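You operate a simulated robot arm through the tools that you are given. There is no shell and no other tool. Be economical: measure what you need, move in short steps, check, and stop when the job is done.

You are at the controls of a simulated two-armed robot. One attempt, no reset.

## Task
Wipe up the spill on the green mat on the dark worktop with the white cloth and put it back.
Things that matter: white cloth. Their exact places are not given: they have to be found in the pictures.

Only the result counts: the job must be done as asked and must still hold three seconds after the hand-in. Knocking over, shifting, dropping, spilling or breaking anything else fails it. Flat cloth is picked up by pressing the open fingertips on it (5 to 10 N) and closing them slowly along it; thin cloth reads only 2 to 8 mm in the jaws.

## Robot
Two 6-joint arms with two-finger grippers on one trunk, on a base that drives. Base frame: it is fixed to the floor where the robot stands at the start and does not move with it; the origin is under the middle of the robot, x ahead of it, y to its left, z up; the surface under the hand at the start is at about z = 900. Readings come in mm, degrees, newtons and seconds.
The left shoulder is at the start at [30, 178, 1013], the right one opposite. With the tool pointing down near the work surface each hand reaches from about 280 to 840 mm from the robot's upright axis, wherever it stands, measured 20 degrees to its own side. Payload 2.54 kg a hand.
Tool frame (each hand has its own): the origin (TCP) lies between the finger pads and is the grasp point; the fingertips stand 30 mm ahead of it; z points along the fingers, y is the line along which they close. The gripper opens to 116 mm. The gripper's body begins 95 mm behind the TCP.
Orientation is that of the tool frame in the base frame, as [roll, pitch, yaw] about the fixed x, y, z axes, in that order (R = Rz(yaw) Ry(pitch) Rx(roll)). With the fingers straight down and closing along the base's y, the tool's x points along the base's -x, its y along +y and its z along -z.

## Interface
- The arms move only by the tool play_rows. It takes "left_steps", "right_steps" or both (then of equal length, played together; a hand with none holds still); each is a list of rows, each a list of 7 numbers: the turn, a rotation vector about the base's x, y, z in units of 180 degrees (1.0 is 180 degrees), then the shift along the base's x, y, z in units of 400 mm (1.0 is 400 mm), then the finger opening in mm, from 0 to 116. In form: [[ax, ay, az, tx, ty, tz, claw], ...]. A call has 1 to 12 rows; each row is the pose to reach, as a shift and turn from the pose commanded when the call began. A call with a number of a shift or a turn outside -1 to 1 is refused whole. Rows are played at 5 a second. More than 50 mm and 8.6 degrees between two rows, or a gripper value outside its range, and nothing of the call is played. A pose out of reach is approached as far as the arm can. The call stops where the force on the tool passes 40 N (or 10 N more than at its start, if that is more) or the arm is blocked; 0.2 s more then pass. The fingers move at their own pace (about 153 mm/s each) and stop on an object; they squeeze with about 22 N. The grip force told is the motor's: it shows also when the fingers shut on nothing. Time passes only in rows, and 0.2 s behind the last, so rows that repeat a pose let the fingers close. The reply holds the time, the measured pose of the TCP, the force on the tool along the base axes, the opening and the grip force, in the units named above and with some noise, with the torque about the TCP (base axes, N m) and any sound that the robot's microphone picked up, and new pictures: "views" is both (left out), scene, wrist or none (wrist: the cameras of the hands that moved).
- Cameras (640 x 400 px; columns grow to the right, rows downward): "scene" is now at [46.7, 16.9, 1734.4]; the picture's right is [0.20, -0.98, 0.00], its down [-0.74, -0.15, -0.65] and it looks along [0.64, 0.13, -0.76] (base axes); focal length 273 px, centre (320, 200). "left" rides on the left gripper at [69, 15, -122] in its tool frame; the picture's right is [-0.21, 0.98, 0.00], its down [-0.83, -0.18, -0.53] and it looks along [-0.52, -0.11, 0.85] (tool axes); focal length 251 px, centre (320, 200). "right" rides on the right gripper at [69, -15, -122] in its tool frame; the picture's right is [0.21, 0.98, 0.00], its down [-0.83, 0.18, -0.53] and it looks along [-0.52, 0.11, 0.85] (tool axes); focal length 251 px, centre (320, 200).
- move_column(by): slides the trunk up (or, below 0, down) by that many mm; the arms and the scene camera ride with it, the base frame stays. It gives what a move gives, with no picture.
- roll_base(legs): drives the robot by 1 to 6 legs, each [ahead, left, turn to the left] in mm, mm and degrees, along the robot's own axes; the way and the turn of a leg run together, so that a leg with both is an arc; at most 1500 mm and 180 degrees a leg. The arms and the cameras ride along, it lands a little off, and it stops where it bumps. It gives what a move gives, and a new picture of the scene camera.
- turn_head(pan, tilt): turns the head with the scene camera to pan (to the left, within 143 degrees either way) and tilt (down, from -29 to 69), counted from straight ahead of the robot. It gives what a move gives, and a new picture of the scene camera.
- point_at(camera, pixels): for up to 12 pixels [column, row] of the newest picture of that camera ("zoom" is the newest enlarged one), the place [x, y, z] in the base frame of the surface seen there, good to about 2 mm. The clock stands still meanwhile.
- zoom(camera, box): a new picture of the part [left, top, right, bottom] of that camera's present view, enlarged. The clock stands still meanwhile.
- finish_job(): hands the job in; it is judged then, once.

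Work in short steps. Measure before you move; look again where a grasp or a placing could have gone wrong, and mend it. You have 80 turns and 260 pictures in all, those below and enlarged ones among them. Open the grippers and draw the arms clear of the work before you hand the job in, unless the task says otherwise; then end with one line.

The tools are called after "Request:" as name(argument=value, ...) on one line, values as JSON. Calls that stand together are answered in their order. play_rows: Moves the arms, as the interface text tells. Its arguments: {"type":"object","properties":{"left_steps":{"type":"array","items":{"type":"array","items":{"type":"number"}}},"right_steps":{"type":"array","items":{"type":"array","items":{"type":"number"}}},"views":{"type":"string","enum":["both","scene","wrist","none"]}},"required":[]} The other tools are called the same way: move_column (by) slides the trunk up or down; roll_base (legs) drives the base; turn_head (pan, tilt) turns the head that bears the scene camera; point_at (camera, pixels) gives the place of the surface under pixels of a picture; zoom (camera, box) takes an enlarged picture of a part of a camera's view; finish_job () hands the job in.

At the start:

```text
time_s: 0.0
left_tcp_pos: [346.3, 355.3, 1127.8]
left_orientation: [-180.0, 0.1, 180.0]
left_force: [0.6, 0.6, 0.3]
left_ft_torque: [-0.01, -0.02, 0.01]
left_width: 116.2
left_grip_force: 0.1
right_tcp_pos: [428.7, -9.2, 1106.7]
right_orientation: [180.0, 0.1, 180.0]
right_force: [0.1, -0.2, -0.6]
right_ft_torque: [0.01, -0.01, -0.01]
right_width: 115.8
right_grip_force: 0.0
trunk travel left (down, up): [-225.0, 315.0]
robot x, y, heading: [-0.8, 3.2, -0.3]
head pan, tilt: [11.3, 49.2]
```

scene: 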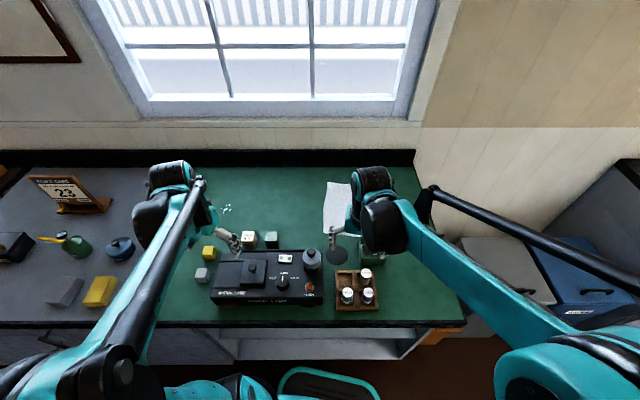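
right: 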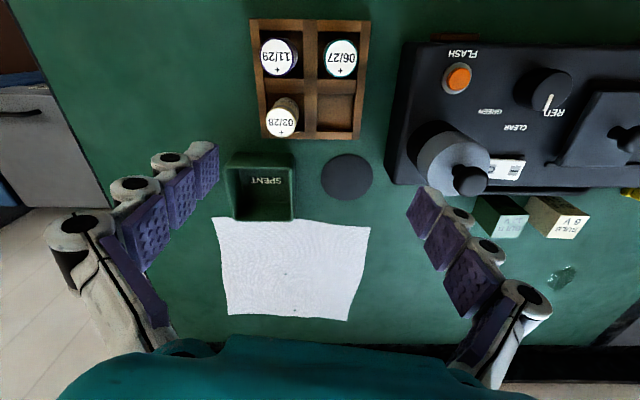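
left: 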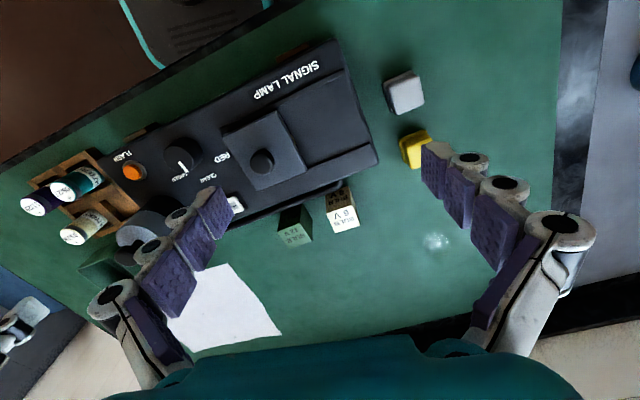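

The cloth shows at right-camera (290,270) and the spill probably at left-camera (436,241). I measure both, and the neighbours.

Request:
point_at(camera="right", pixels=[[213, 218], [369, 228], [346, 319], [230, 315], [290, 270], [265, 160], [347, 177], [562, 278], [230, 160], [294, 218], [500, 210], [455, 180]])

Request:
point_at(camera="left", pixels=[[436, 241], [422, 241], [450, 241], [436, 232], [436, 250], [345, 190], [295, 215], [413, 145], [403, 90], [380, 160], [230, 205], [500, 270]])

Request:
zoom(camera="left", box=[340, 180, 500, 300])

Request:
zoom(camera="scene", box=[180, 170, 420, 320])

```text
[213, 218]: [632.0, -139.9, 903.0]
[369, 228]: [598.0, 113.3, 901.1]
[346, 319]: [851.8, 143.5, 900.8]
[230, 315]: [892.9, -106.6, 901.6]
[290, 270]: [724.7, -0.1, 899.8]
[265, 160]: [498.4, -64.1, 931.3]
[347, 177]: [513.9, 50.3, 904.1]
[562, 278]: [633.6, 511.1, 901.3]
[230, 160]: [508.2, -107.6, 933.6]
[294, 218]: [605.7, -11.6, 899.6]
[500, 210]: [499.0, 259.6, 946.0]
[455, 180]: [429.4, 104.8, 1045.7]
```

```text
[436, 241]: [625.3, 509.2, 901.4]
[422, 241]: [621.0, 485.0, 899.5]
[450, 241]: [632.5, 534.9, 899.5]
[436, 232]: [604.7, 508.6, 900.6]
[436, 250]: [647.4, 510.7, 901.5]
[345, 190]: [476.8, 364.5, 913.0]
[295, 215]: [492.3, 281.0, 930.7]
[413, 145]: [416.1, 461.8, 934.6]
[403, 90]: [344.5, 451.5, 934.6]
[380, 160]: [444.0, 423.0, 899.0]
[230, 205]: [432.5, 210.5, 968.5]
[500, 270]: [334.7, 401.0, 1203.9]
```

```text
3.33 times, centred on (420, 240) of left
```

zoom: 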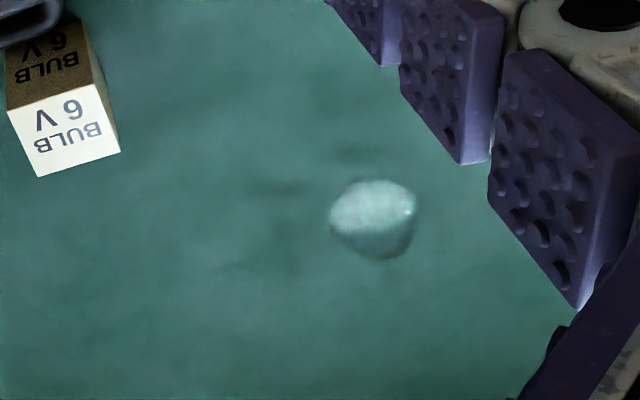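

```text
2.67 times, centred on (300, 245) of scene
```

zoom: 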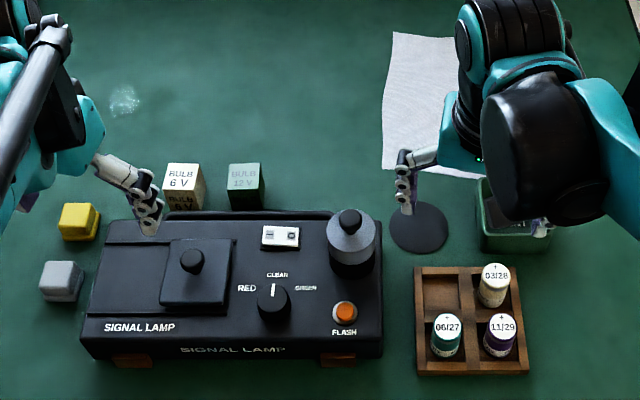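

The cloth lies flat, centred near (735, 0); the spill is at (628, 510). The left arm can reach both, so I first draw the right arm aside and bring the left hand ahead, high.

Request:
play_rows(right_steps=[[0, 0, 0, -0.02, -0.1, 0.02, 116], [0, 0, 0, -0.04, -0.2, 0.04, 116], [0, 0, 0, -0.06, -0.3, 0.06, 116], [0, 0, 0, -0.08, -0.4, 0.08, 116], [0, 0, 0, -0.1, -0.5, 0.1, 116], [0, 0, 0, -0.12, -0.6, 0.12, 116], [0, 0, 0, -0.14, -0.7, 0.14, 116], [0, 0, 0, -0.16, -0.8, 0.16, 116], [0, 0, 0, -0.16, -0.8, 0.16, 116]], left_steps=[[0, 0, 0, 0.12, 0, 0, 116], [0, 0, 0, 0.24, 0, 0, 116], [0, 0, 0, 0.36, 0, 0, 116], [0, 0, 0, 0.48, 0, 0, 116], [0, 0, 0, 0.6, 0, 0, 116], [0, 0, 0, 0.72, 0, 0, 116], [0, 0, 0, 0.84, 0, 0, 116], [0, 0, 0, 0.95, 0, 0, 116], [0, 0, 0, 0.95, 0, 0, 116]], views="scene")

```text
time_s: 2.0
left_tcp_pos: [726.0, 351.2, 1128.7]
left_orientation: [-180.0, 0.1, 179.9]
left_force: [-1.1, -0.3, 0.0]
left_ft_torque: [0.03, -0.06, -0.01]
left_width: 115.9
left_grip_force: 0.0
right_tcp_pos: [363.1, -329.1, 1169.1]
right_orientation: [179.9, 0.2, 180.0]
right_force: [-0.5, 0.1, -0.2]
right_ft_torque: [0.0, -0.02, 0.01]
right_width: 116.1
right_grip_force: 0.0
trunk travel left (down, up): [-225.0, 315.0]
robot x, y, heading: [-0.3, 1.1, -0.1]
head pan, tilt: [11.3, 49.2]
```

scene: 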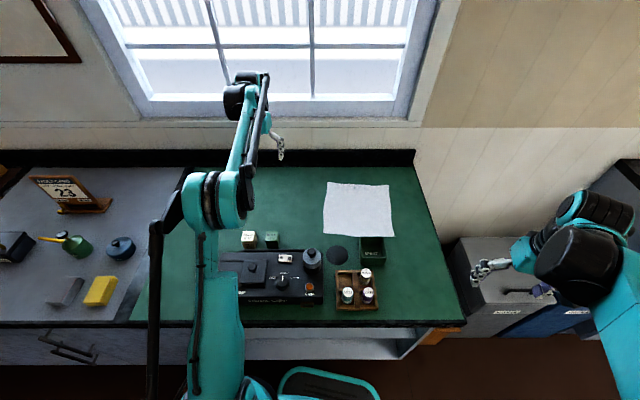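

The cloth is now fully visible in the scene view (corners about (326,182), (389,185), (395,237), (323,232)). I measure its outline and the mat.

Request:
point_at(camera="scene", pixels=[[328, 184], [387, 187], [393, 235], [325, 230], [359, 209], [414, 170], [430, 250], [187, 172], [363, 240], [382, 262], [250, 230], [272, 233]])

Request:
zoom(camera="scene", box=[240, 160, 440, 285])

```text
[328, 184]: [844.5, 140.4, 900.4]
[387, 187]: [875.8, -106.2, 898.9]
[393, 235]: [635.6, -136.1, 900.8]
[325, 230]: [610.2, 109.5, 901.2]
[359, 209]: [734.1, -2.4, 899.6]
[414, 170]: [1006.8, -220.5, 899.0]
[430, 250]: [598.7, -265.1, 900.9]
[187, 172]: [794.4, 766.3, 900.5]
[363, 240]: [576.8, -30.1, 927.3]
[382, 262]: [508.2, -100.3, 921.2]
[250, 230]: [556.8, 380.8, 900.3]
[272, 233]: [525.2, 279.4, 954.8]
```

```text
3.20 times, centred on (340, 222) of scene
```

zoom: 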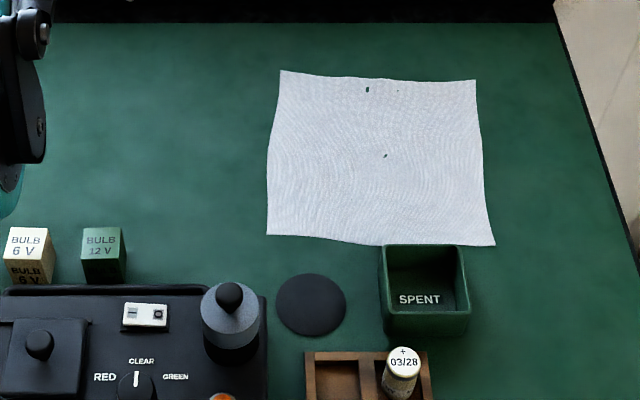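

The cloth's centre is about (741, 2) and nothing stands nearby but the SPENT bin (x ≤ 605). I move the left hand over the centre.

Request:
play_rows(left_steps=[[0, 0, 0, 0.01, -0.11, 0, 90], [0, 0, 0, 0.02, -0.22, 0, 70], [0, 0, 0, 0.03, -0.33, 0, 70], [0, 0, 0, 0.035, -0.44, 0, 70], [0, 0, 0, 0.035, -0.55, 0, 70], [0, 0, 0, 0.035, -0.66, 0, 70], [0, 0, 0, 0.035, -0.77, 0, 70], [0, 0, 0, 0.035, -0.873, 0, 70], [0, 0, 0, 0.035, -0.873, -0.1, 70], [0, 0, 0, 0.035, -0.873, -0.2, 70], [0, 0, 0, 0.035, -0.873, -0.3, 70], [0, 0, 0, 0.035, -0.873, -0.4, 70]])

```text
time_s: 4.6
left_tcp_pos: [740.7, 4.9, 965.6]
left_orientation: [-180.0, 0.0, 179.9]
left_force: [0.2, 0.2, -0.4]
left_ft_torque: [0.0, 0.0, 0.0]
left_width: 70.2
left_grip_force: 0.0
right_tcp_pos: [366.1, -331.5, 1168.5]
right_orientation: [-179.9, 0.0, 179.9]
right_force: [0.4, 0.1, -0.3]
right_ft_torque: [-0.01, 0.02, 0.01]
right_width: 115.9
right_grip_force: 0.0
trunk travel left (down, up): [-225.0, 315.0]
robot x, y, heading: [-3.0, -1.0, 0.2]
head pan, tilt: [11.3, 49.2]
```

scene: 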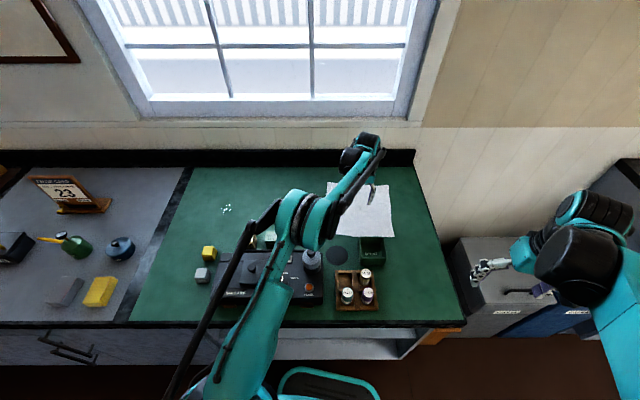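
left: 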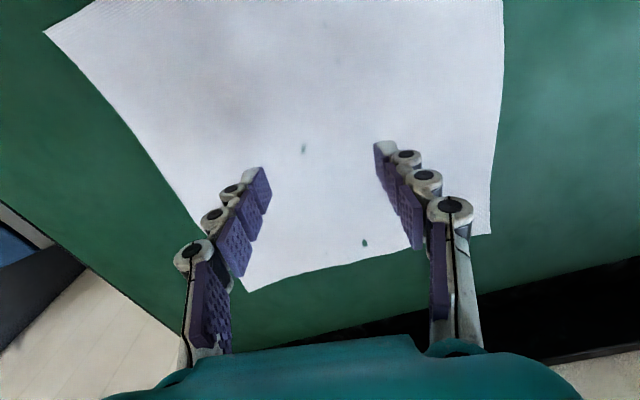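

The fingertips are about 35 mm above the cloth. I go down in small steps until contact is felt.

Request:
play_rows(left_steps=[[0, 0, 0, 0, 0, -0.04, 70], [0, 0, 0, 0, 0, -0.07, 70], [0, 0, 0, 0, 0, -0.08, 70], [0, 0, 0, 0, 0, -0.086, 70], [0, 0, 0, 0, 0, -0.09, 70], [0, 0, 0, 0, 0, -0.09, 70]], views="none")

```text
time_s: 6.0
left_tcp_pos: [739.2, 4.8, 931.8]
left_orientation: [180.0, 0.0, -180.0]
left_force: [-0.4, 0.3, 0.4]
left_ft_torque: [0.01, -0.02, -0.05]
left_width: 69.7
left_grip_force: 0.0
right_tcp_pos: [364.3, -330.1, 1169.6]
right_orientation: [-179.9, 0.0, 180.0]
right_force: [0.2, 1.4, 0.5]
right_ft_torque: [-0.01, 0.01, 0.02]
right_width: 116.1
right_grip_force: 0.0
trunk travel left (down, up): [-225.0, 315.0]
robot x, y, heading: [2.5, -2.1, 0.1]
head pan, tilt: [11.3, 49.2]
```

No contact yet at TCP z 931.8, so I go a few millimetres further.

Request:
play_rows(left_steps=[[0, 0, 0, 0, 0, -0.003, 70], [0, 0, 0, 0, 0, -0.006, 70], [0, 0, 0, 0, 0, -0.008, 70], [0, 0, 0, 0, 0, -0.008, 70]], views="none")

```text
time_s: 7.0
left_tcp_pos: [740.0, 5.2, 928.7]
left_orientation: [-179.9, 0.0, 180.0]
left_force: [-0.3, 0.0, -0.2]
left_ft_torque: [0.0, 0.0, -0.02]
left_width: 70.1
left_grip_force: 0.1
right_tcp_pos: [363.9, -330.6, 1170.2]
right_orientation: [180.0, 0.1, -179.9]
right_force: [0.4, -0.5, -0.3]
right_ft_torque: [0.03, -0.02, -0.02]
right_width: 115.9
right_grip_force: 0.0
trunk travel left (down, up): [-225.0, 315.0]
robot x, y, heading: [-0.4, 2.4, 0.2]
head pan, tilt: [11.3, 49.2]
```

Still free; I go on down in 1 mm steps.

Request:
play_rows(left_steps=[[0, 0, 0, 0, 0, -0.0025, 70], [0, 0, 0, 0, 0, -0.005, 70], [0, 0, 0, 0, 0, -0.0075, 70], [0, 0, 0, 0, 0, -0.0075, 70]], views="none")

```text
time_s: 8.0
left_tcp_pos: [739.6, 5.0, 927.2]
left_orientation: [179.9, 0.0, -179.9]
left_force: [1.2, 0.2, 10.6]
left_ft_torque: [-0.03, -0.03, 0.01]
left_width: 70.0
left_grip_force: 0.0
right_tcp_pos: [364.2, -330.3, 1169.1]
right_orientation: [-180.0, 0.0, 180.0]
right_force: [-0.5, 0.0, -0.2]
right_ft_torque: [-0.02, -0.07, 0.03]
right_width: 115.9
right_grip_force: 0.0
trunk travel left (down, up): [-225.0, 315.0]
robot x, y, heading: [-0.8, 1.8, 0.1]
head pan, tilt: [11.3, 49.2]
```

Pressing at 10.6 N; I ease off by 0.6 mm and close the fingers slowly.

Request:
play_rows(left_steps=[[0, 0, 0, 0, 0, 0.0012, 65], [0, 0, 0, 0, 0, 0.0012, 58], [0, 0, 0, 0, 0, 0.0012, 51], [0, 0, 0, 0, 0, 0.0012, 44], [0, 0, 0, 0, 0, 0.0012, 37], [0, 0, 0, 0, 0, 0.0012, 30], [0, 0, 0, 0, 0, 0.0012, 23], [0, 0, 0, 0, 0, 0.0012, 16], [0, 0, 0, 0, 0, 0.0012, 10], [0, 0, 0, 0, 0, 0.0012, 4], [0, 0, 0, 0, 0, 0.0012, 0], [0, 0, 0, 0, 0, 0.0012, 0]])

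```text
time_s: 10.6
left_tcp_pos: [738.6, 5.2, 928.8]
left_orientation: [-180.0, 0.2, 179.9]
left_force: [1.2, -0.6, 39.0]
left_ft_torque: [0.03, 0.1, 0.02]
left_width: 4.7
left_grip_force: 25.5
right_tcp_pos: [362.2, -329.6, 1168.9]
right_orientation: [179.9, 0.2, 180.0]
right_force: [0.0, 0.2, -0.2]
right_ft_torque: [-0.02, 0.03, 0.01]
right_width: 116.1
right_grip_force: 0.0
trunk travel left (down, up): [-225.0, 315.0]
robot x, y, heading: [2.0, 0.2, -0.2]
head pan, tilt: [11.3, 49.2]
```

scene: 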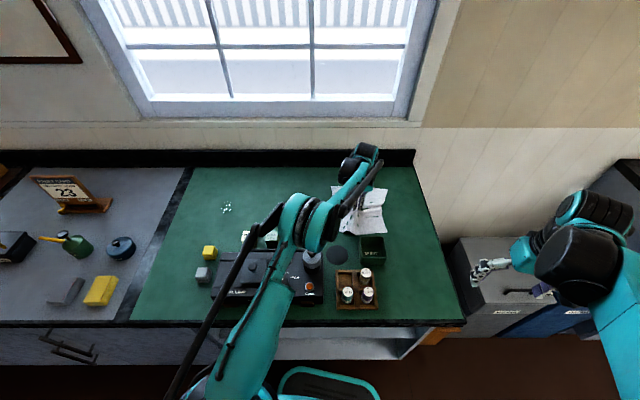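
left: 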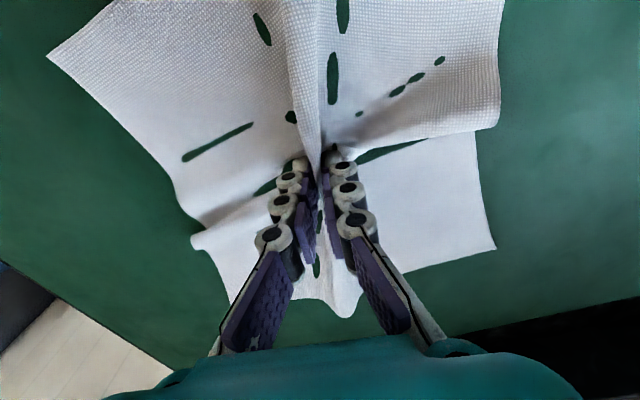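

The cloth is pinched (4.7 mm in the jaws). I lift it straight up by 200 mm.

Request:
play_rows(left_steps=[[0, 0, 0, 0, 0, 0.03, 0], [0, 0, 0, 0, 0, 0.1, 0], [0, 0, 0, 0, 0, 0.2, 0], [0, 0, 0, 0, 0, 0.3, 0], [0, 0, 0, 0, 0, 0.4, 0], [0, 0, 0, 0, 0, 0.5, 0], [0, 0, 0, 0, 0, 0.5, 0]])

```text
time_s: 12.2
left_tcp_pos: [740.7, 4.0, 1125.7]
left_orientation: [-179.9, -0.1, -180.0]
left_force: [-0.9, -2.8, 1.8]
left_ft_torque: [0.02, -0.12, 0.0]
left_width: 0.4
left_grip_force: 18.0
right_tcp_pos: [364.1, -330.1, 1168.7]
right_orientation: [179.9, 0.0, 179.9]
right_force: [0.7, 0.2, 0.3]
right_ft_torque: [0.04, 0.02, -0.01]
right_width: 115.8
right_grip_force: 0.0
trunk travel left (down, up): [-225.0, 315.0]
robot x, y, heading: [-3.9, 0.7, 0.1]
head pan, tilt: [11.3, 49.2]
```

scene: 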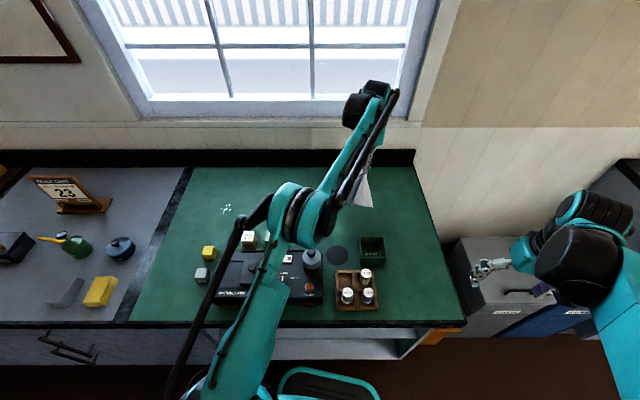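
left: 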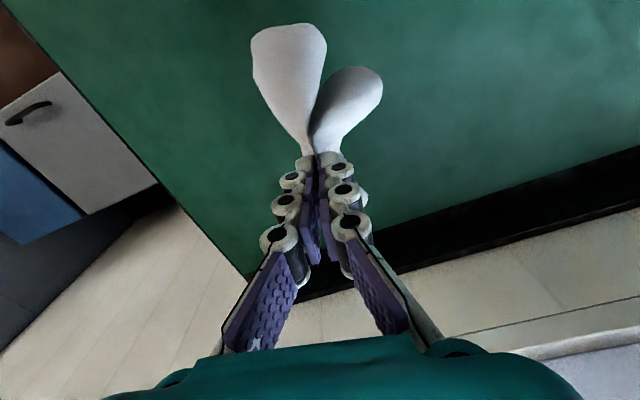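

The cloth hangs from the fingers in two lobes. I carry it to the left at the same height.

Request:
play_rows(left_steps=[[0, 0, 0, 0, 0.06, 0.02, 0], [0, 0, 0, 0, 0.16, 0.02, 0], [0, 0, 0, 0, 0.26, 0.02, 0], [0, 0, 0, 0, 0.36, 0.02, 0], [0, 0, 0, 0, 0.46, 0.02, 0], [0, 0, 0, -0.02, 0.56, 0.02, 0], [0, 0, 0, -0.04, 0.66, 0.02, 0], [0, 0, 0, -0.08, 0.76, 0.02, 0], [0, 0, 0, -0.12, 0.86, 0.02, 0], [0, 0, 0, -0.16, 0.96, 0.02, 0], [0, 0, 0, -0.16, 1.0, 0.02, 0], [0, 0, 0, -0.16, 1.0, 0.02, 0]])

```text
time_s: 14.8
left_tcp_pos: [676.5, 403.9, 1133.0]
left_orientation: [-179.9, 0.0, -179.9]
left_force: [-1.4, 1.2, 0.1]
left_ft_torque: [0.02, 0.01, -0.04]
left_width: 0.8
left_grip_force: 22.7
right_tcp_pos: [365.3, -330.7, 1169.2]
right_orientation: [180.0, 0.0, -180.0]
right_force: [-0.4, 0.8, 0.2]
right_ft_torque: [0.02, 0.03, 0.0]
right_width: 116.1
right_grip_force: 0.1
trunk travel left (down, up): [-225.0, 315.0]
robot x, y, heading: [1.3, 2.1, 0.1]
head pan, tilt: [11.3, 49.2]
```

scene: 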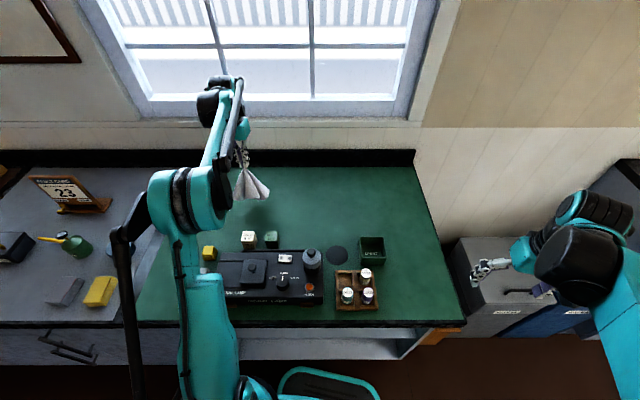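
left: 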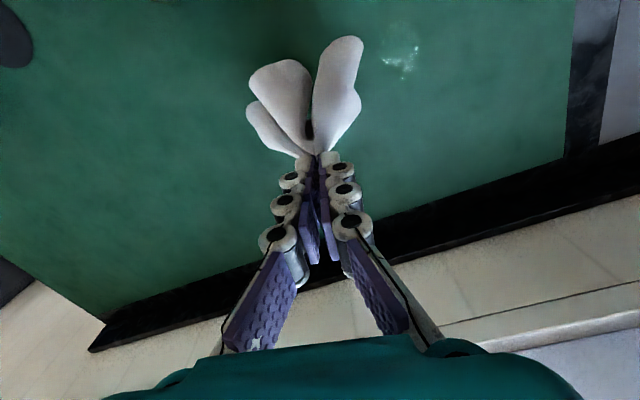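

The spill shows at left-camera (403,60) and reaches from about (380,45) to (420,75). I measure its true extent.

Request:
point_at(camera="left", pixels=[[403, 60], [382, 60], [420, 60], [412, 46], [403, 76]])

Request:
zoom(camera="left", box=[340, 10, 468, 90])

```text
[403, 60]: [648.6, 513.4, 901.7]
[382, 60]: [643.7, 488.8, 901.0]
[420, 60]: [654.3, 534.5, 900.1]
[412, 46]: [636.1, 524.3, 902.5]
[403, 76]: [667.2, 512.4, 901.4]
```

```text
5.00 times, centred on (404, 50) of left
```

zoom: 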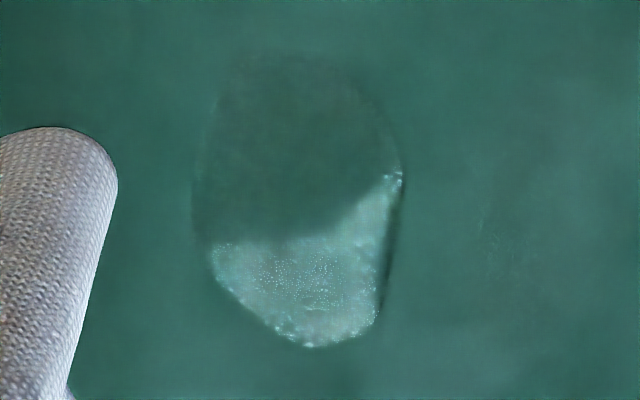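

The glint only shows part of it: the whole puddle spans zoom (195-403, 55-345). I measure that outline.

Request:
point_at(camera="zoom", pixels=[[275, 55], [195, 200], [403, 180], [310, 345], [378, 320], [215, 270], [350, 75], [300, 200], [210, 110]])

```text
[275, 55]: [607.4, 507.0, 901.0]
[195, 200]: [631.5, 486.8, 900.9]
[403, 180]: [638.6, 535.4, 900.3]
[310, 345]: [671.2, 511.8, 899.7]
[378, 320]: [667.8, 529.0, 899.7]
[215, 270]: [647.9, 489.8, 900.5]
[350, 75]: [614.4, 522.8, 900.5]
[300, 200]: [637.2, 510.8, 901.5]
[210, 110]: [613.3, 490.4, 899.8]
```

The puddle is centred at (639, 511), about 64 × 50 mm. I move above it and lower to TCP z ≈ 960.

Request:
play_rows(left_steps=[[0, 0, 0, -0.03, 0.1, 0, 0], [0, 0, 0, -0.06, 0.19, 0, 0], [0, 0, 0, -0.094, 0.268, 0, 0], [0, 0, 0, -0.094, 0.268, -0.08, 0], [0, 0, 0, -0.094, 0.268, -0.16, 0], [0, 0, 0, -0.094, 0.268, -0.24, 0], [0, 0, 0, -0.094, 0.268, -0.32, 0], [0, 0, 0, -0.094, 0.268, -0.39, 0], [0, 0, 0, -0.094, 0.268, -0.43, 0], [0, 0, 0, -0.094, 0.268, -0.46, 0], [0, 0, 0, -0.094, 0.268, -0.47, 0]])

```text
time_s: 17.2
left_tcp_pos: [639.0, 512.7, 947.3]
left_orientation: [180.0, -0.1, -179.9]
left_force: [0.0, -0.6, 0.6]
left_ft_torque: [0.02, -0.01, -0.02]
left_width: 1.4
left_grip_force: 21.9
right_tcp_pos: [365.4, -329.9, 1168.9]
right_orientation: [-180.0, 0.0, 179.9]
right_force: [-1.0, 0.3, 0.2]
right_ft_torque: [-0.02, 0.0, -0.02]
right_width: 116.1
right_grip_force: 0.0
trunk travel left (down, up): [-225.0, 315.0]
robot x, y, heading: [-1.4, -1.8, -0.0]
head pan, tilt: [11.3, 49.2]
```

scene: 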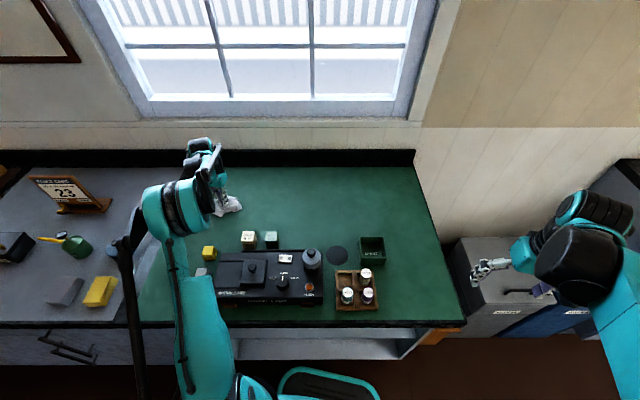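
left: 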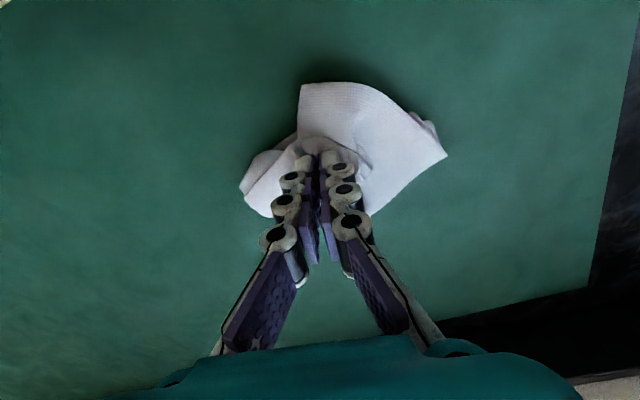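

The wad sits on the spill. I lower further until it presses.

Request:
play_rows(left_steps=[[0, 0, 0, 0, 0, -0.01, 0], [0, 0, 0, 0, 0, -0.02, 0], [0, 0, 0, 0, 0, -0.03, 0], [0, 0, 0, 0, 0, -0.035, 0], [0, 0, 0, 0, 0, -0.035, 0]], views="none")

```text
time_s: 18.4
left_tcp_pos: [637.8, 511.9, 934.1]
left_orientation: [-180.0, 0.1, 180.0]
left_force: [0.6, -2.4, 11.2]
left_ft_torque: [-0.04, 0.04, -0.03]
left_width: 1.2
left_grip_force: 21.5
right_tcp_pos: [364.3, -330.3, 1169.5]
right_orientation: [-180.0, 0.1, -180.0]
right_force: [0.7, 0.4, -0.3]
right_ft_torque: [-0.03, -0.03, 0.0]
right_width: 116.2
right_grip_force: 0.0
trunk travel left (down, up): [-225.0, 315.0]
robot x, y, heading: [0.3, -0.1, -0.1]
head pan, tilt: [11.3, 49.2]
```

Pressing with 11 N. I wipe in strokes along x (±45 mm) at several y offsets.

Request:
play_rows(left_steps=[[0, 0, 0, 0.06, 0, 0, 0], [0, 0, 0, 0.11, 0, 0, 0], [0, 0, 0, 0.04, 0, 0, 0], [0, 0, 0, -0.04, 0, 0, 0], [0, 0, 0, -0.11, 0, 0, 0], [0, 0, 0, -0.11, 0.06, 0, 0], [0, 0, 0, -0.04, 0.06, 0, 0], [0, 0, 0, 0.04, 0.06, 0, 0], [0, 0, 0, 0.11, 0.06, 0, 0], [0, 0, 0, 0.06, 0, 0, 0], [0, 0, 0, 0.0, 0, 0, 0]], views="wrist")

Request:
play_rows(left_steps=[[0, 0, 0, 0.06, -0.03, 0, 0], [0, 0, 0, 0.11, -0.06, 0, 0], [0, 0, 0, 0.04, -0.06, 0, 0], [0, 0, 0, -0.04, -0.06, 0, 0], [0, 0, 0, -0.11, -0.06, 0, 0], [0, 0, 0, -0.06, 0, 0, 0], [0, 0, 0, -0.06, 0.08, 0, 0], [0, 0, 0, 0, 0.08, 0, 0], [0, 0, 0, 0, 0, 0, 0], [0, 0, 0, 0, -0.08, 0, 0], [0, 0, 0, 0.06, -0.08, 0, 0], [0, 0, 0, 0.06, 0, 0, 0]], views="wrist")

```text
time_s: 20.8
left_tcp_pos: [638.0, 512.3, 932.5]
left_orientation: [-180.0, 0.1, -179.9]
left_force: [-0.1, -0.3, 2.2]
left_ft_torque: [-0.06, -0.01, -0.01]
left_width: 1.0
left_grip_force: 22.0
right_tcp_pos: [362.7, -329.7, 1167.9]
right_orientation: [179.9, 0.0, -180.0]
right_force: [-0.3, -0.8, 0.9]
right_ft_torque: [-0.09, 0.0, 0.03]
right_width: 116.2
right_grip_force: 0.1
trunk travel left (down, up): [-225.0, 315.0]
robot x, y, heading: [-0.6, 2.2, 0.2]
head pan, tilt: [11.3, 49.2]
```

left: 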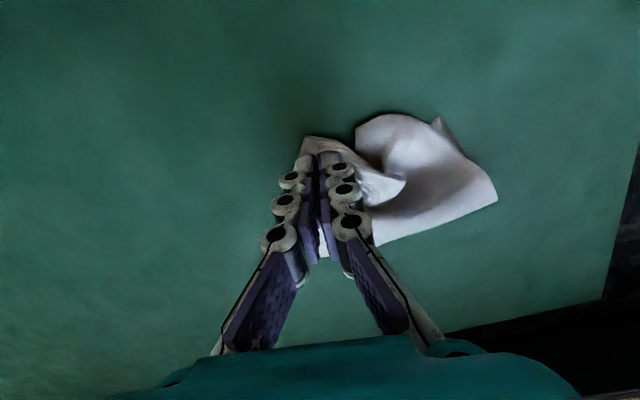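

```text
time_s: 23.4
left_tcp_pos: [661.0, 513.3, 932.2]
left_orientation: [179.9, -0.1, 179.9]
left_force: [-0.4, 0.4, 0.8]
left_ft_torque: [-0.02, 0.04, 0.04]
left_width: 1.1
left_grip_force: 21.8
right_tcp_pos: [364.9, -329.2, 1169.3]
right_orientation: [-179.9, 0.0, -180.0]
right_force: [-0.3, 0.3, -0.6]
right_ft_torque: [-0.02, -0.02, 0.01]
right_width: 116.0
right_grip_force: 0.0
trunk travel left (down, up): [-225.0, 315.0]
robot x, y, heading: [0.1, -0.0, 0.1]
head pan, tilt: [11.3, 49.2]
```

left: 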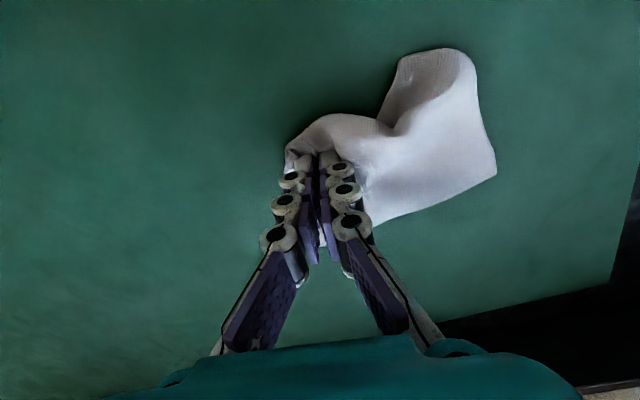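

Most of the area is wiped; the force has fallen to about 1 N. I lift to the earlier viewing pose and inspect the spot.

Request:
play_rows(left_steps=[[0, 0, 0, 0, 0, 0.1, 0], [0, 0, 0, 0, 0, 0.2, 0], [0, 0, 0, 0, 0, 0.3, 0], [0, 0, 0, 0, 0, 0.4, 0], [0, 0, 0, 0, 0, 0.5, 0], [0, 0, 0, 0.02, -0.09, 0.5, 0], [0, 0, 0, 0.03, -0.18, 0.5, 0], [0, 0, 0, 0.04, -0.27, 0.5, 0], [0, 0, 0, 0.04, -0.27, 0.5, 0], [0, 0, 0, 0.04, -0.27, 0.5, 0]])

Request:
zoom(camera="left", box=[340, 0, 500, 100])

```text
time_s: 25.6
left_tcp_pos: [679.4, 402.9, 1132.3]
left_orientation: [-180.0, 0.0, 180.0]
left_force: [0.2, 0.4, 0.3]
left_ft_torque: [0.04, 0.02, 0.01]
left_width: 1.0
left_grip_force: 21.9
right_tcp_pos: [364.6, -330.3, 1167.4]
right_orientation: [180.0, 0.0, -179.9]
right_force: [0.5, 0.2, -0.9]
right_ft_torque: [0.02, -0.01, -0.02]
right_width: 115.8
right_grip_force: 0.2
trunk travel left (down, up): [-225.0, 315.0]
robot x, y, heading: [-0.1, 2.1, 0.1]
head pan, tilt: [11.3, 49.2]
```

scene: 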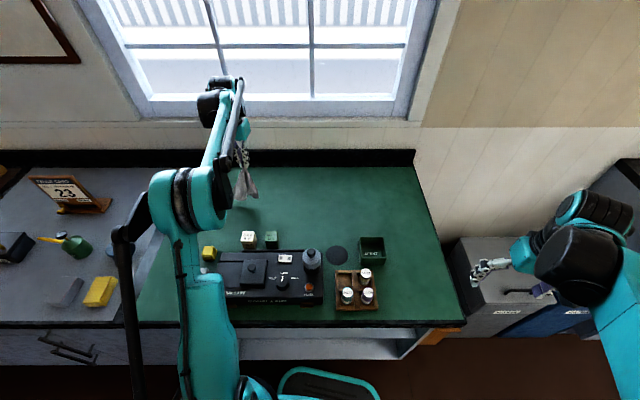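
left: 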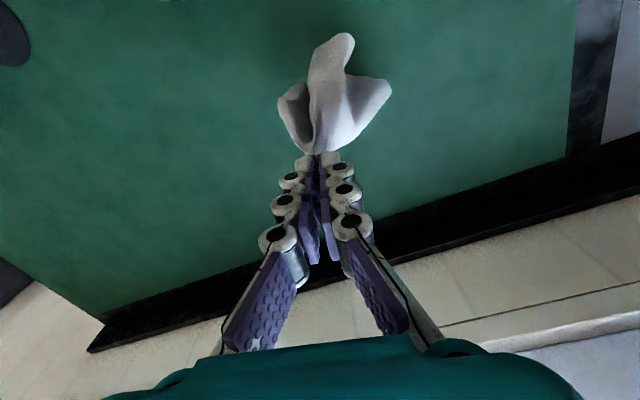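

```text
4.00 times, centred on (420, 50) of left
```

zoom: 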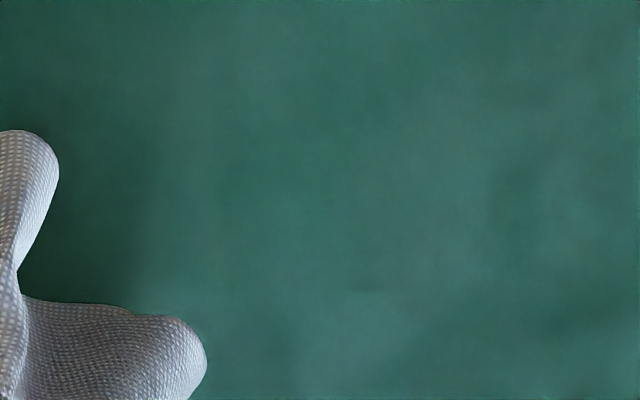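

The spot is clean in the enlarged view. I carry the cloth back to its place.

Request:
play_rows(left_steps=[[0, 0, 0, 0.04, -0.06, 0, 0], [0, 0, 0, 0.08, -0.16, 0, 0], [0, 0, 0, 0.12, -0.26, 0, 0], [0, 0, 0, 0.155, -0.36, 0, 0], [0, 0, 0, 0.155, -0.46, 0, 0], [0, 0, 0, 0.155, -0.56, 0, 0], [0, 0, 0, 0.155, -0.66, 0, 0], [0, 0, 0, 0.155, -0.76, 0, 0], [0, 0, 0, 0.155, -0.86, 0, 0], [0, 0, 0, 0.155, -0.96, 0, 0], [0, 0, 0, 0.155, -1.0, 0, 0], [0, 0, 0, 0.155, -1.0, 0, 0]], views="none")

Request:
play_rows(left_steps=[[0, 0, 0, 0, 0, -0.1, 0], [0, 0, 0, 0, 0, -0.2, 0], [0, 0, 0, 0, 0, -0.28, 0], [0, 0, 0, 0, 0, -0.35, 0], [0, 0, 0, 0, 0, -0.4, 0], [0, 0, 0, 0, 0, -0.44, 0], [0, 0, 0, 0, 0, -0.47, 0], [0, 0, 0, 0, 0, -0.485, 0], [0, 0, 0, 0, 0, -0.485, 0]])

```text
time_s: 28.2
left_tcp_pos: [740.7, 2.2, 1133.9]
left_orientation: [179.9, 0.0, -179.9]
left_force: [-0.2, 0.5, -0.1]
left_ft_torque: [0.0, 0.0, 0.04]
left_width: 1.2
left_grip_force: 21.9
right_tcp_pos: [364.6, -330.8, 1168.9]
right_orientation: [-179.9, 0.0, -180.0]
right_force: [0.1, 0.5, -0.1]
right_ft_torque: [-0.02, 0.02, 0.0]
right_width: 116.2
right_grip_force: 0.2
trunk travel left (down, up): [-225.0, 315.0]
robot x, y, heading: [-0.6, -2.1, -0.3]
head pan, tilt: [11.3, 49.2]
```

```text
time_s: 30.2
left_tcp_pos: [740.7, 4.4, 939.6]
left_orientation: [-180.0, 0.0, 180.0]
left_force: [0.0, -0.1, 2.4]
left_ft_torque: [0.04, -0.02, -0.02]
left_width: 1.6
left_grip_force: 22.2
right_tcp_pos: [364.6, -330.4, 1168.7]
right_orientation: [180.0, 0.0, 179.9]
right_force: [-0.2, 1.0, 0.4]
right_ft_torque: [-0.04, 0.01, -0.03]
right_width: 115.8
right_grip_force: 0.1
trunk travel left (down, up): [-225.0, 315.0]
robot x, y, heading: [-3.1, 4.2, -0.0]
head pan, tilt: [11.3, 49.2]
```

scene: 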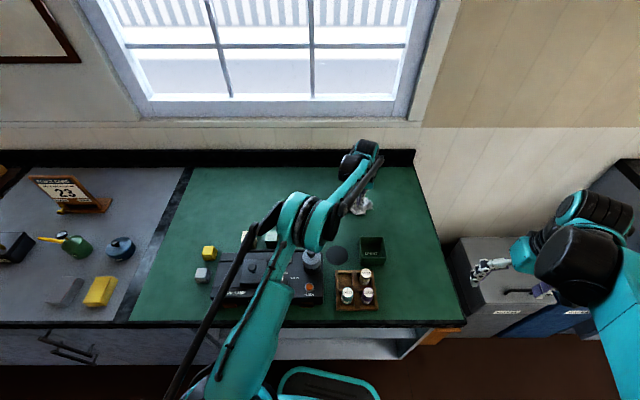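
left: 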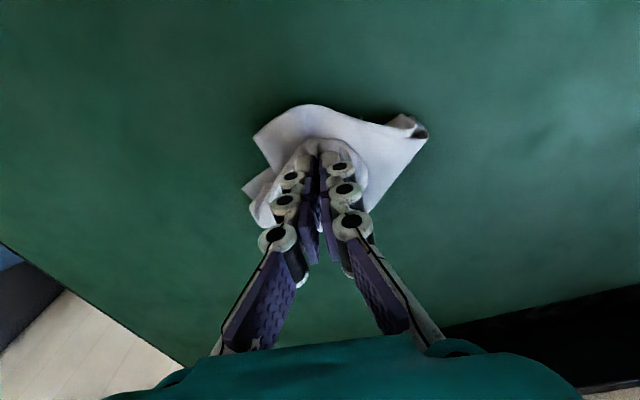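

The cloth rests at its old centre and the spill spot at scene (226,209) is bare. I open the fingers and rise.

Request:
play_rows(left_steps=[[0, 0, 0, 0, 0, 0, 10], [0, 0, 0, 0, 0, 0, 25], [0, 0, 0, 0, 0, 0, 40], [0, 0, 0, 0, 0, 0, 40], [0, 0, 0, 0, 0, 0.03, 40], [0, 0, 0, 0, 0, 0.08, 40], [0, 0, 0, 0, 0, 0.16, 40], [0, 0, 0, 0, 0, 0.26, 40], [0, 0, 0, 0, 0, 0.36, 40], [0, 0, 0, 0, 0, 0.46, 40], [0, 0, 0, 0, 0, 0.5, 60], [0, 0, 0, 0, 0, 0.5, 60]])

```text
time_s: 32.8
left_tcp_pos: [739.7, 3.7, 1138.1]
left_orientation: [180.0, 0.0, -179.9]
left_force: [-0.1, 0.3, -0.6]
left_ft_torque: [-0.02, 0.01, 0.02]
left_width: 60.3
left_grip_force: 0.1
right_tcp_pos: [363.9, -331.4, 1167.4]
right_orientation: [180.0, 0.0, -179.9]
right_force: [0.1, 0.0, -0.4]
right_ft_torque: [0.02, -0.03, 0.01]
right_width: 116.1
right_grip_force: 0.1
trunk travel left (down, up): [-225.0, 315.0]
robot x, y, heading: [-2.5, -3.1, -0.1]
head pan, tilt: [11.3, 49.2]
```

scene: 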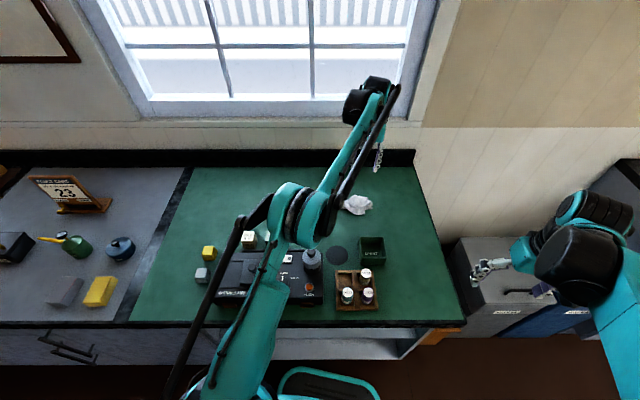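
left: 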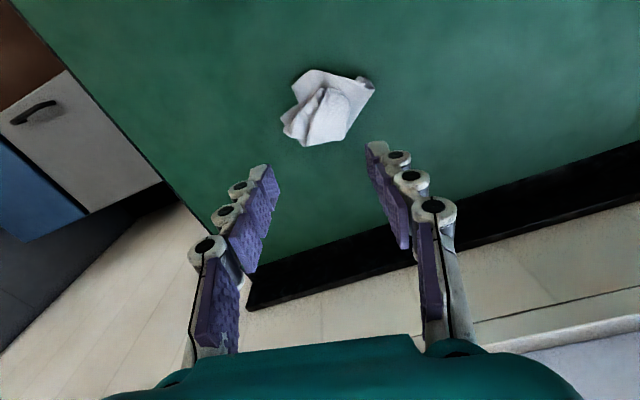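

The cloth lies as a crumpled wad. I draw the left arm back along the left side so the scene camera sees the cloth and the wiped spot.

Request:
play_rows(left_steps=[[0, 0, 0, 0, 0.11, 0, 60], [0, 0, 0, 0, 0.22, 0, 60], [0, 0, 0, 0, 0.33, 0, 60], [0, 0, 0, 0, 0.44, 0, 60], [0, 0, 0, 0, 0.55, 0, 60], [0, 0, 0, 0, 0.66, 0, 60], [0, 0, 0, 0, 0.77, 0, 60], [0, 0, 0, -0.1, 0.8, 0, 60], [0, 0, 0, -0.2, 0.8, 0, 60], [0, 0, 0, -0.3, 0.8, 0, 60], [0, 0, 0, -0.3, 0.8, 0, 60]])

Request:
zoom(camera="scene", box=[300, 160, 428, 240])

Request:
point_at(camera="zoom", pixels=[[205, 230], [280, 170], [365, 220], [280, 270], [280, 220]])

```text
time_s: 35.2
left_tcp_pos: [620.4, 323.3, 1140.0]
left_orientation: [180.0, -0.1, -180.0]
left_force: [0.2, 0.1, -1.0]
left_ft_torque: [0.02, 0.0, 0.04]
left_width: 60.1
left_grip_force: 0.0
right_tcp_pos: [365.6, -329.7, 1168.5]
right_orientation: [179.9, -0.1, 180.0]
right_force: [-0.5, -0.4, 0.7]
right_ft_torque: [-0.03, 0.05, -0.02]
right_width: 115.9
right_grip_force: 0.1
trunk travel left (down, up): [-225.0, 315.0]
robot x, y, heading: [1.5, 0.5, 0.0]
head pan, tilt: [11.3, 49.2]
```

scene: 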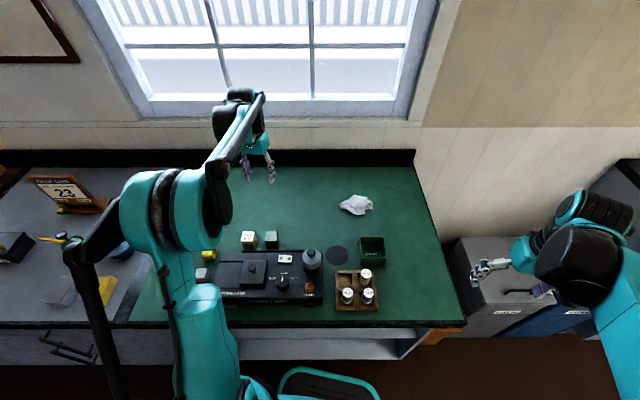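
left: 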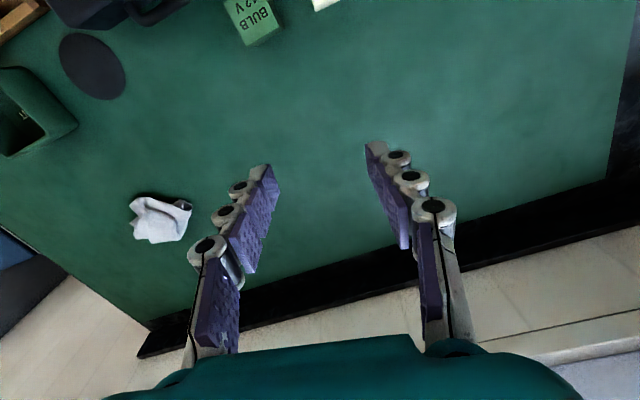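

```text
5.00 times, centred on (364, 200) of scene
```

zoom: 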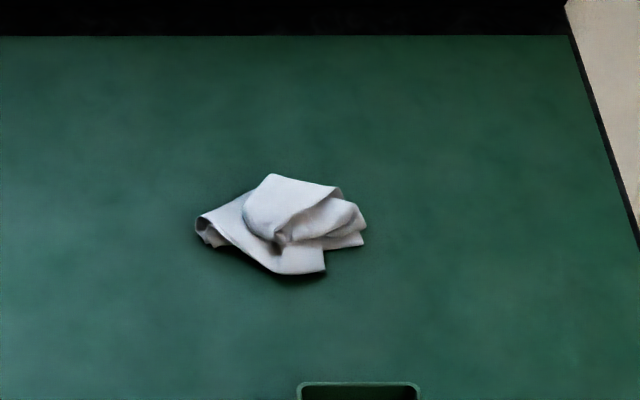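

```text
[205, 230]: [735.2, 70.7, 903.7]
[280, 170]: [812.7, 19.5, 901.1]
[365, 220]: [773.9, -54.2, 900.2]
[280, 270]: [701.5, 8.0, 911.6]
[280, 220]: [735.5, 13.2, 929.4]
```

The wad is centred at about (747, 8), against an original centre of (741, 2), so it is back. I draw the left arm back to its start pose and check the whole area once more.

Request:
play_rows(left_steps=[[0, 0, 0, -0.11, 0.02, 0, 90], [0, 0, 0, -0.22, 0.04, 0, 116], [0, 0, 0, -0.33, 0.06, 0, 116], [0, 0, 0, -0.44, 0.08, 0, 116], [0, 0, 0, -0.55, 0.08, 0, 116], [0, 0, 0, -0.66, 0.08, 0, 116], [0, 0, 0, -0.68, 0.08, 0, 116], [0, 0, 0, -0.68, 0.08, 0, 116]])

Request:
zoom(camera="left", box=[340, 180, 500, 300])

Request:
zoom(camera="scene", box=[180, 170, 420, 320])

```text
time_s: 37.0
left_tcp_pos: [348.2, 355.9, 1139.0]
left_orientation: [-180.0, 0.0, -179.9]
left_force: [0.2, -0.1, -0.3]
left_ft_torque: [0.0, -0.02, 0.0]
left_width: 116.1
left_grip_force: 0.0
right_tcp_pos: [364.4, -330.2, 1168.5]
right_orientation: [-180.0, 0.0, 180.0]
right_force: [0.1, -0.1, 0.0]
right_ft_torque: [0.01, 0.01, 0.05]
right_width: 116.1
right_grip_force: 0.0
trunk travel left (down, up): [-225.0, 315.0]
robot x, y, heading: [-1.8, -0.4, -0.0]
head pan, tilt: [11.3, 49.2]
```

scene: 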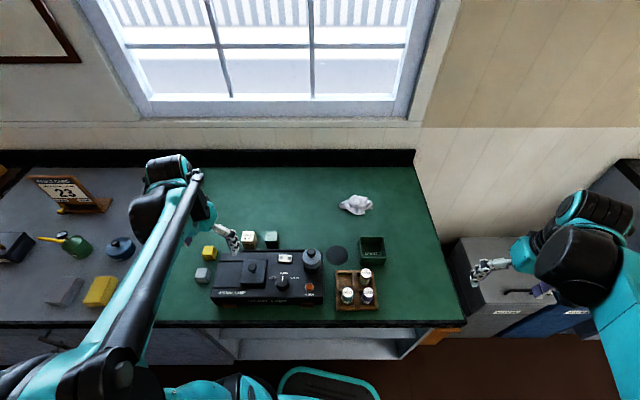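
left: 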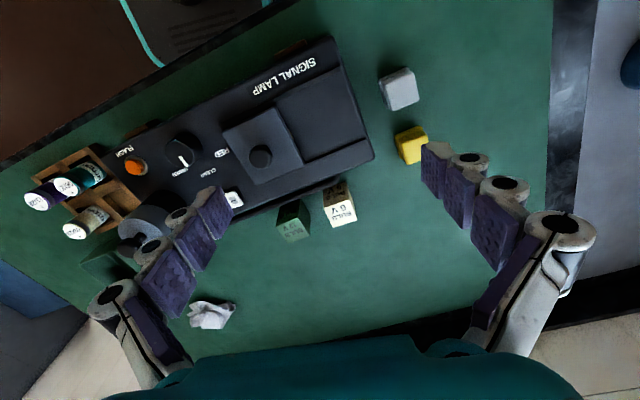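

```text
3.33 times, centred on (420, 240) of left
```

zoom: 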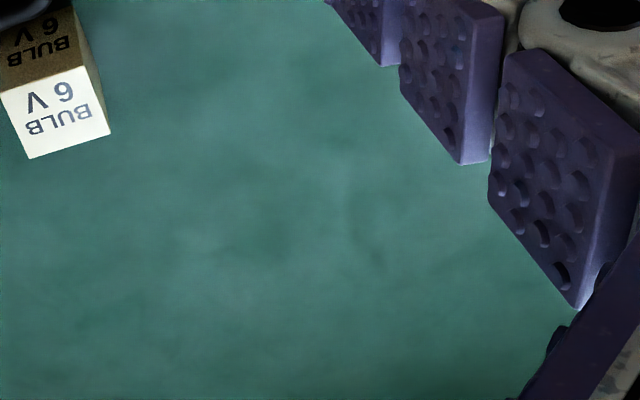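

```text
2.67 times, centred on (300, 245) of scene
```

zoom: 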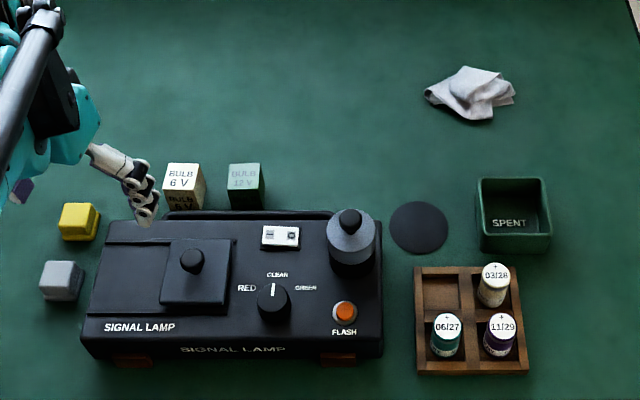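

A faint line shows near zoom (360,230), where the spill was. I enlarge it more.

Request:
zoom(camera="left", box=[405, 215, 453, 245])

Request:
zoom(camera="scene", box=[202, 192, 250, 222])

```text
13.33 times, centred on (429, 230) of left
```

zoom: 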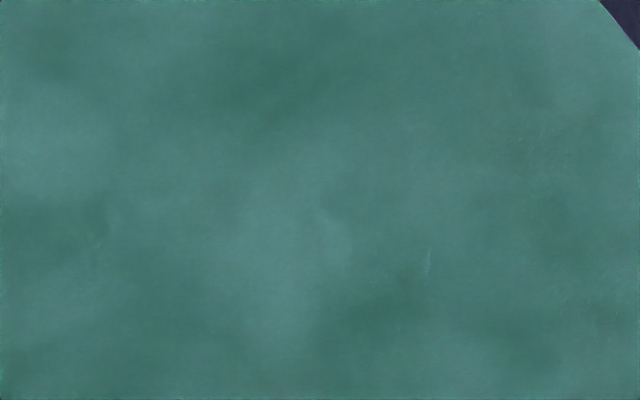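

```text
13.33 times, centred on (226, 207) of scene
```

zoom: 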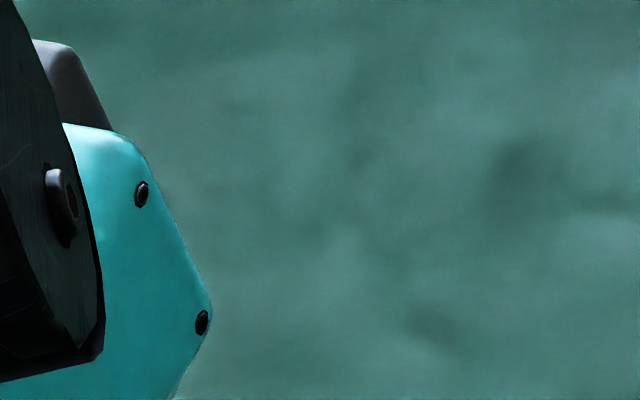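

The mat is clean (only its mottled texture is left), the cloth is back in place, and the other items haven't moved. I hand the job in.

Request:
finish_job()

```text
The job is handed in.
```

I wiped the spill off the green mat and put the white cloth back within about 10 mm of where it started. It is lying bunched up rather than spread flat as it was before. Enlarged views show the spot clean and nothing else moved. Both grippers are open and the arms are clear of the cloth and the wiped spot.
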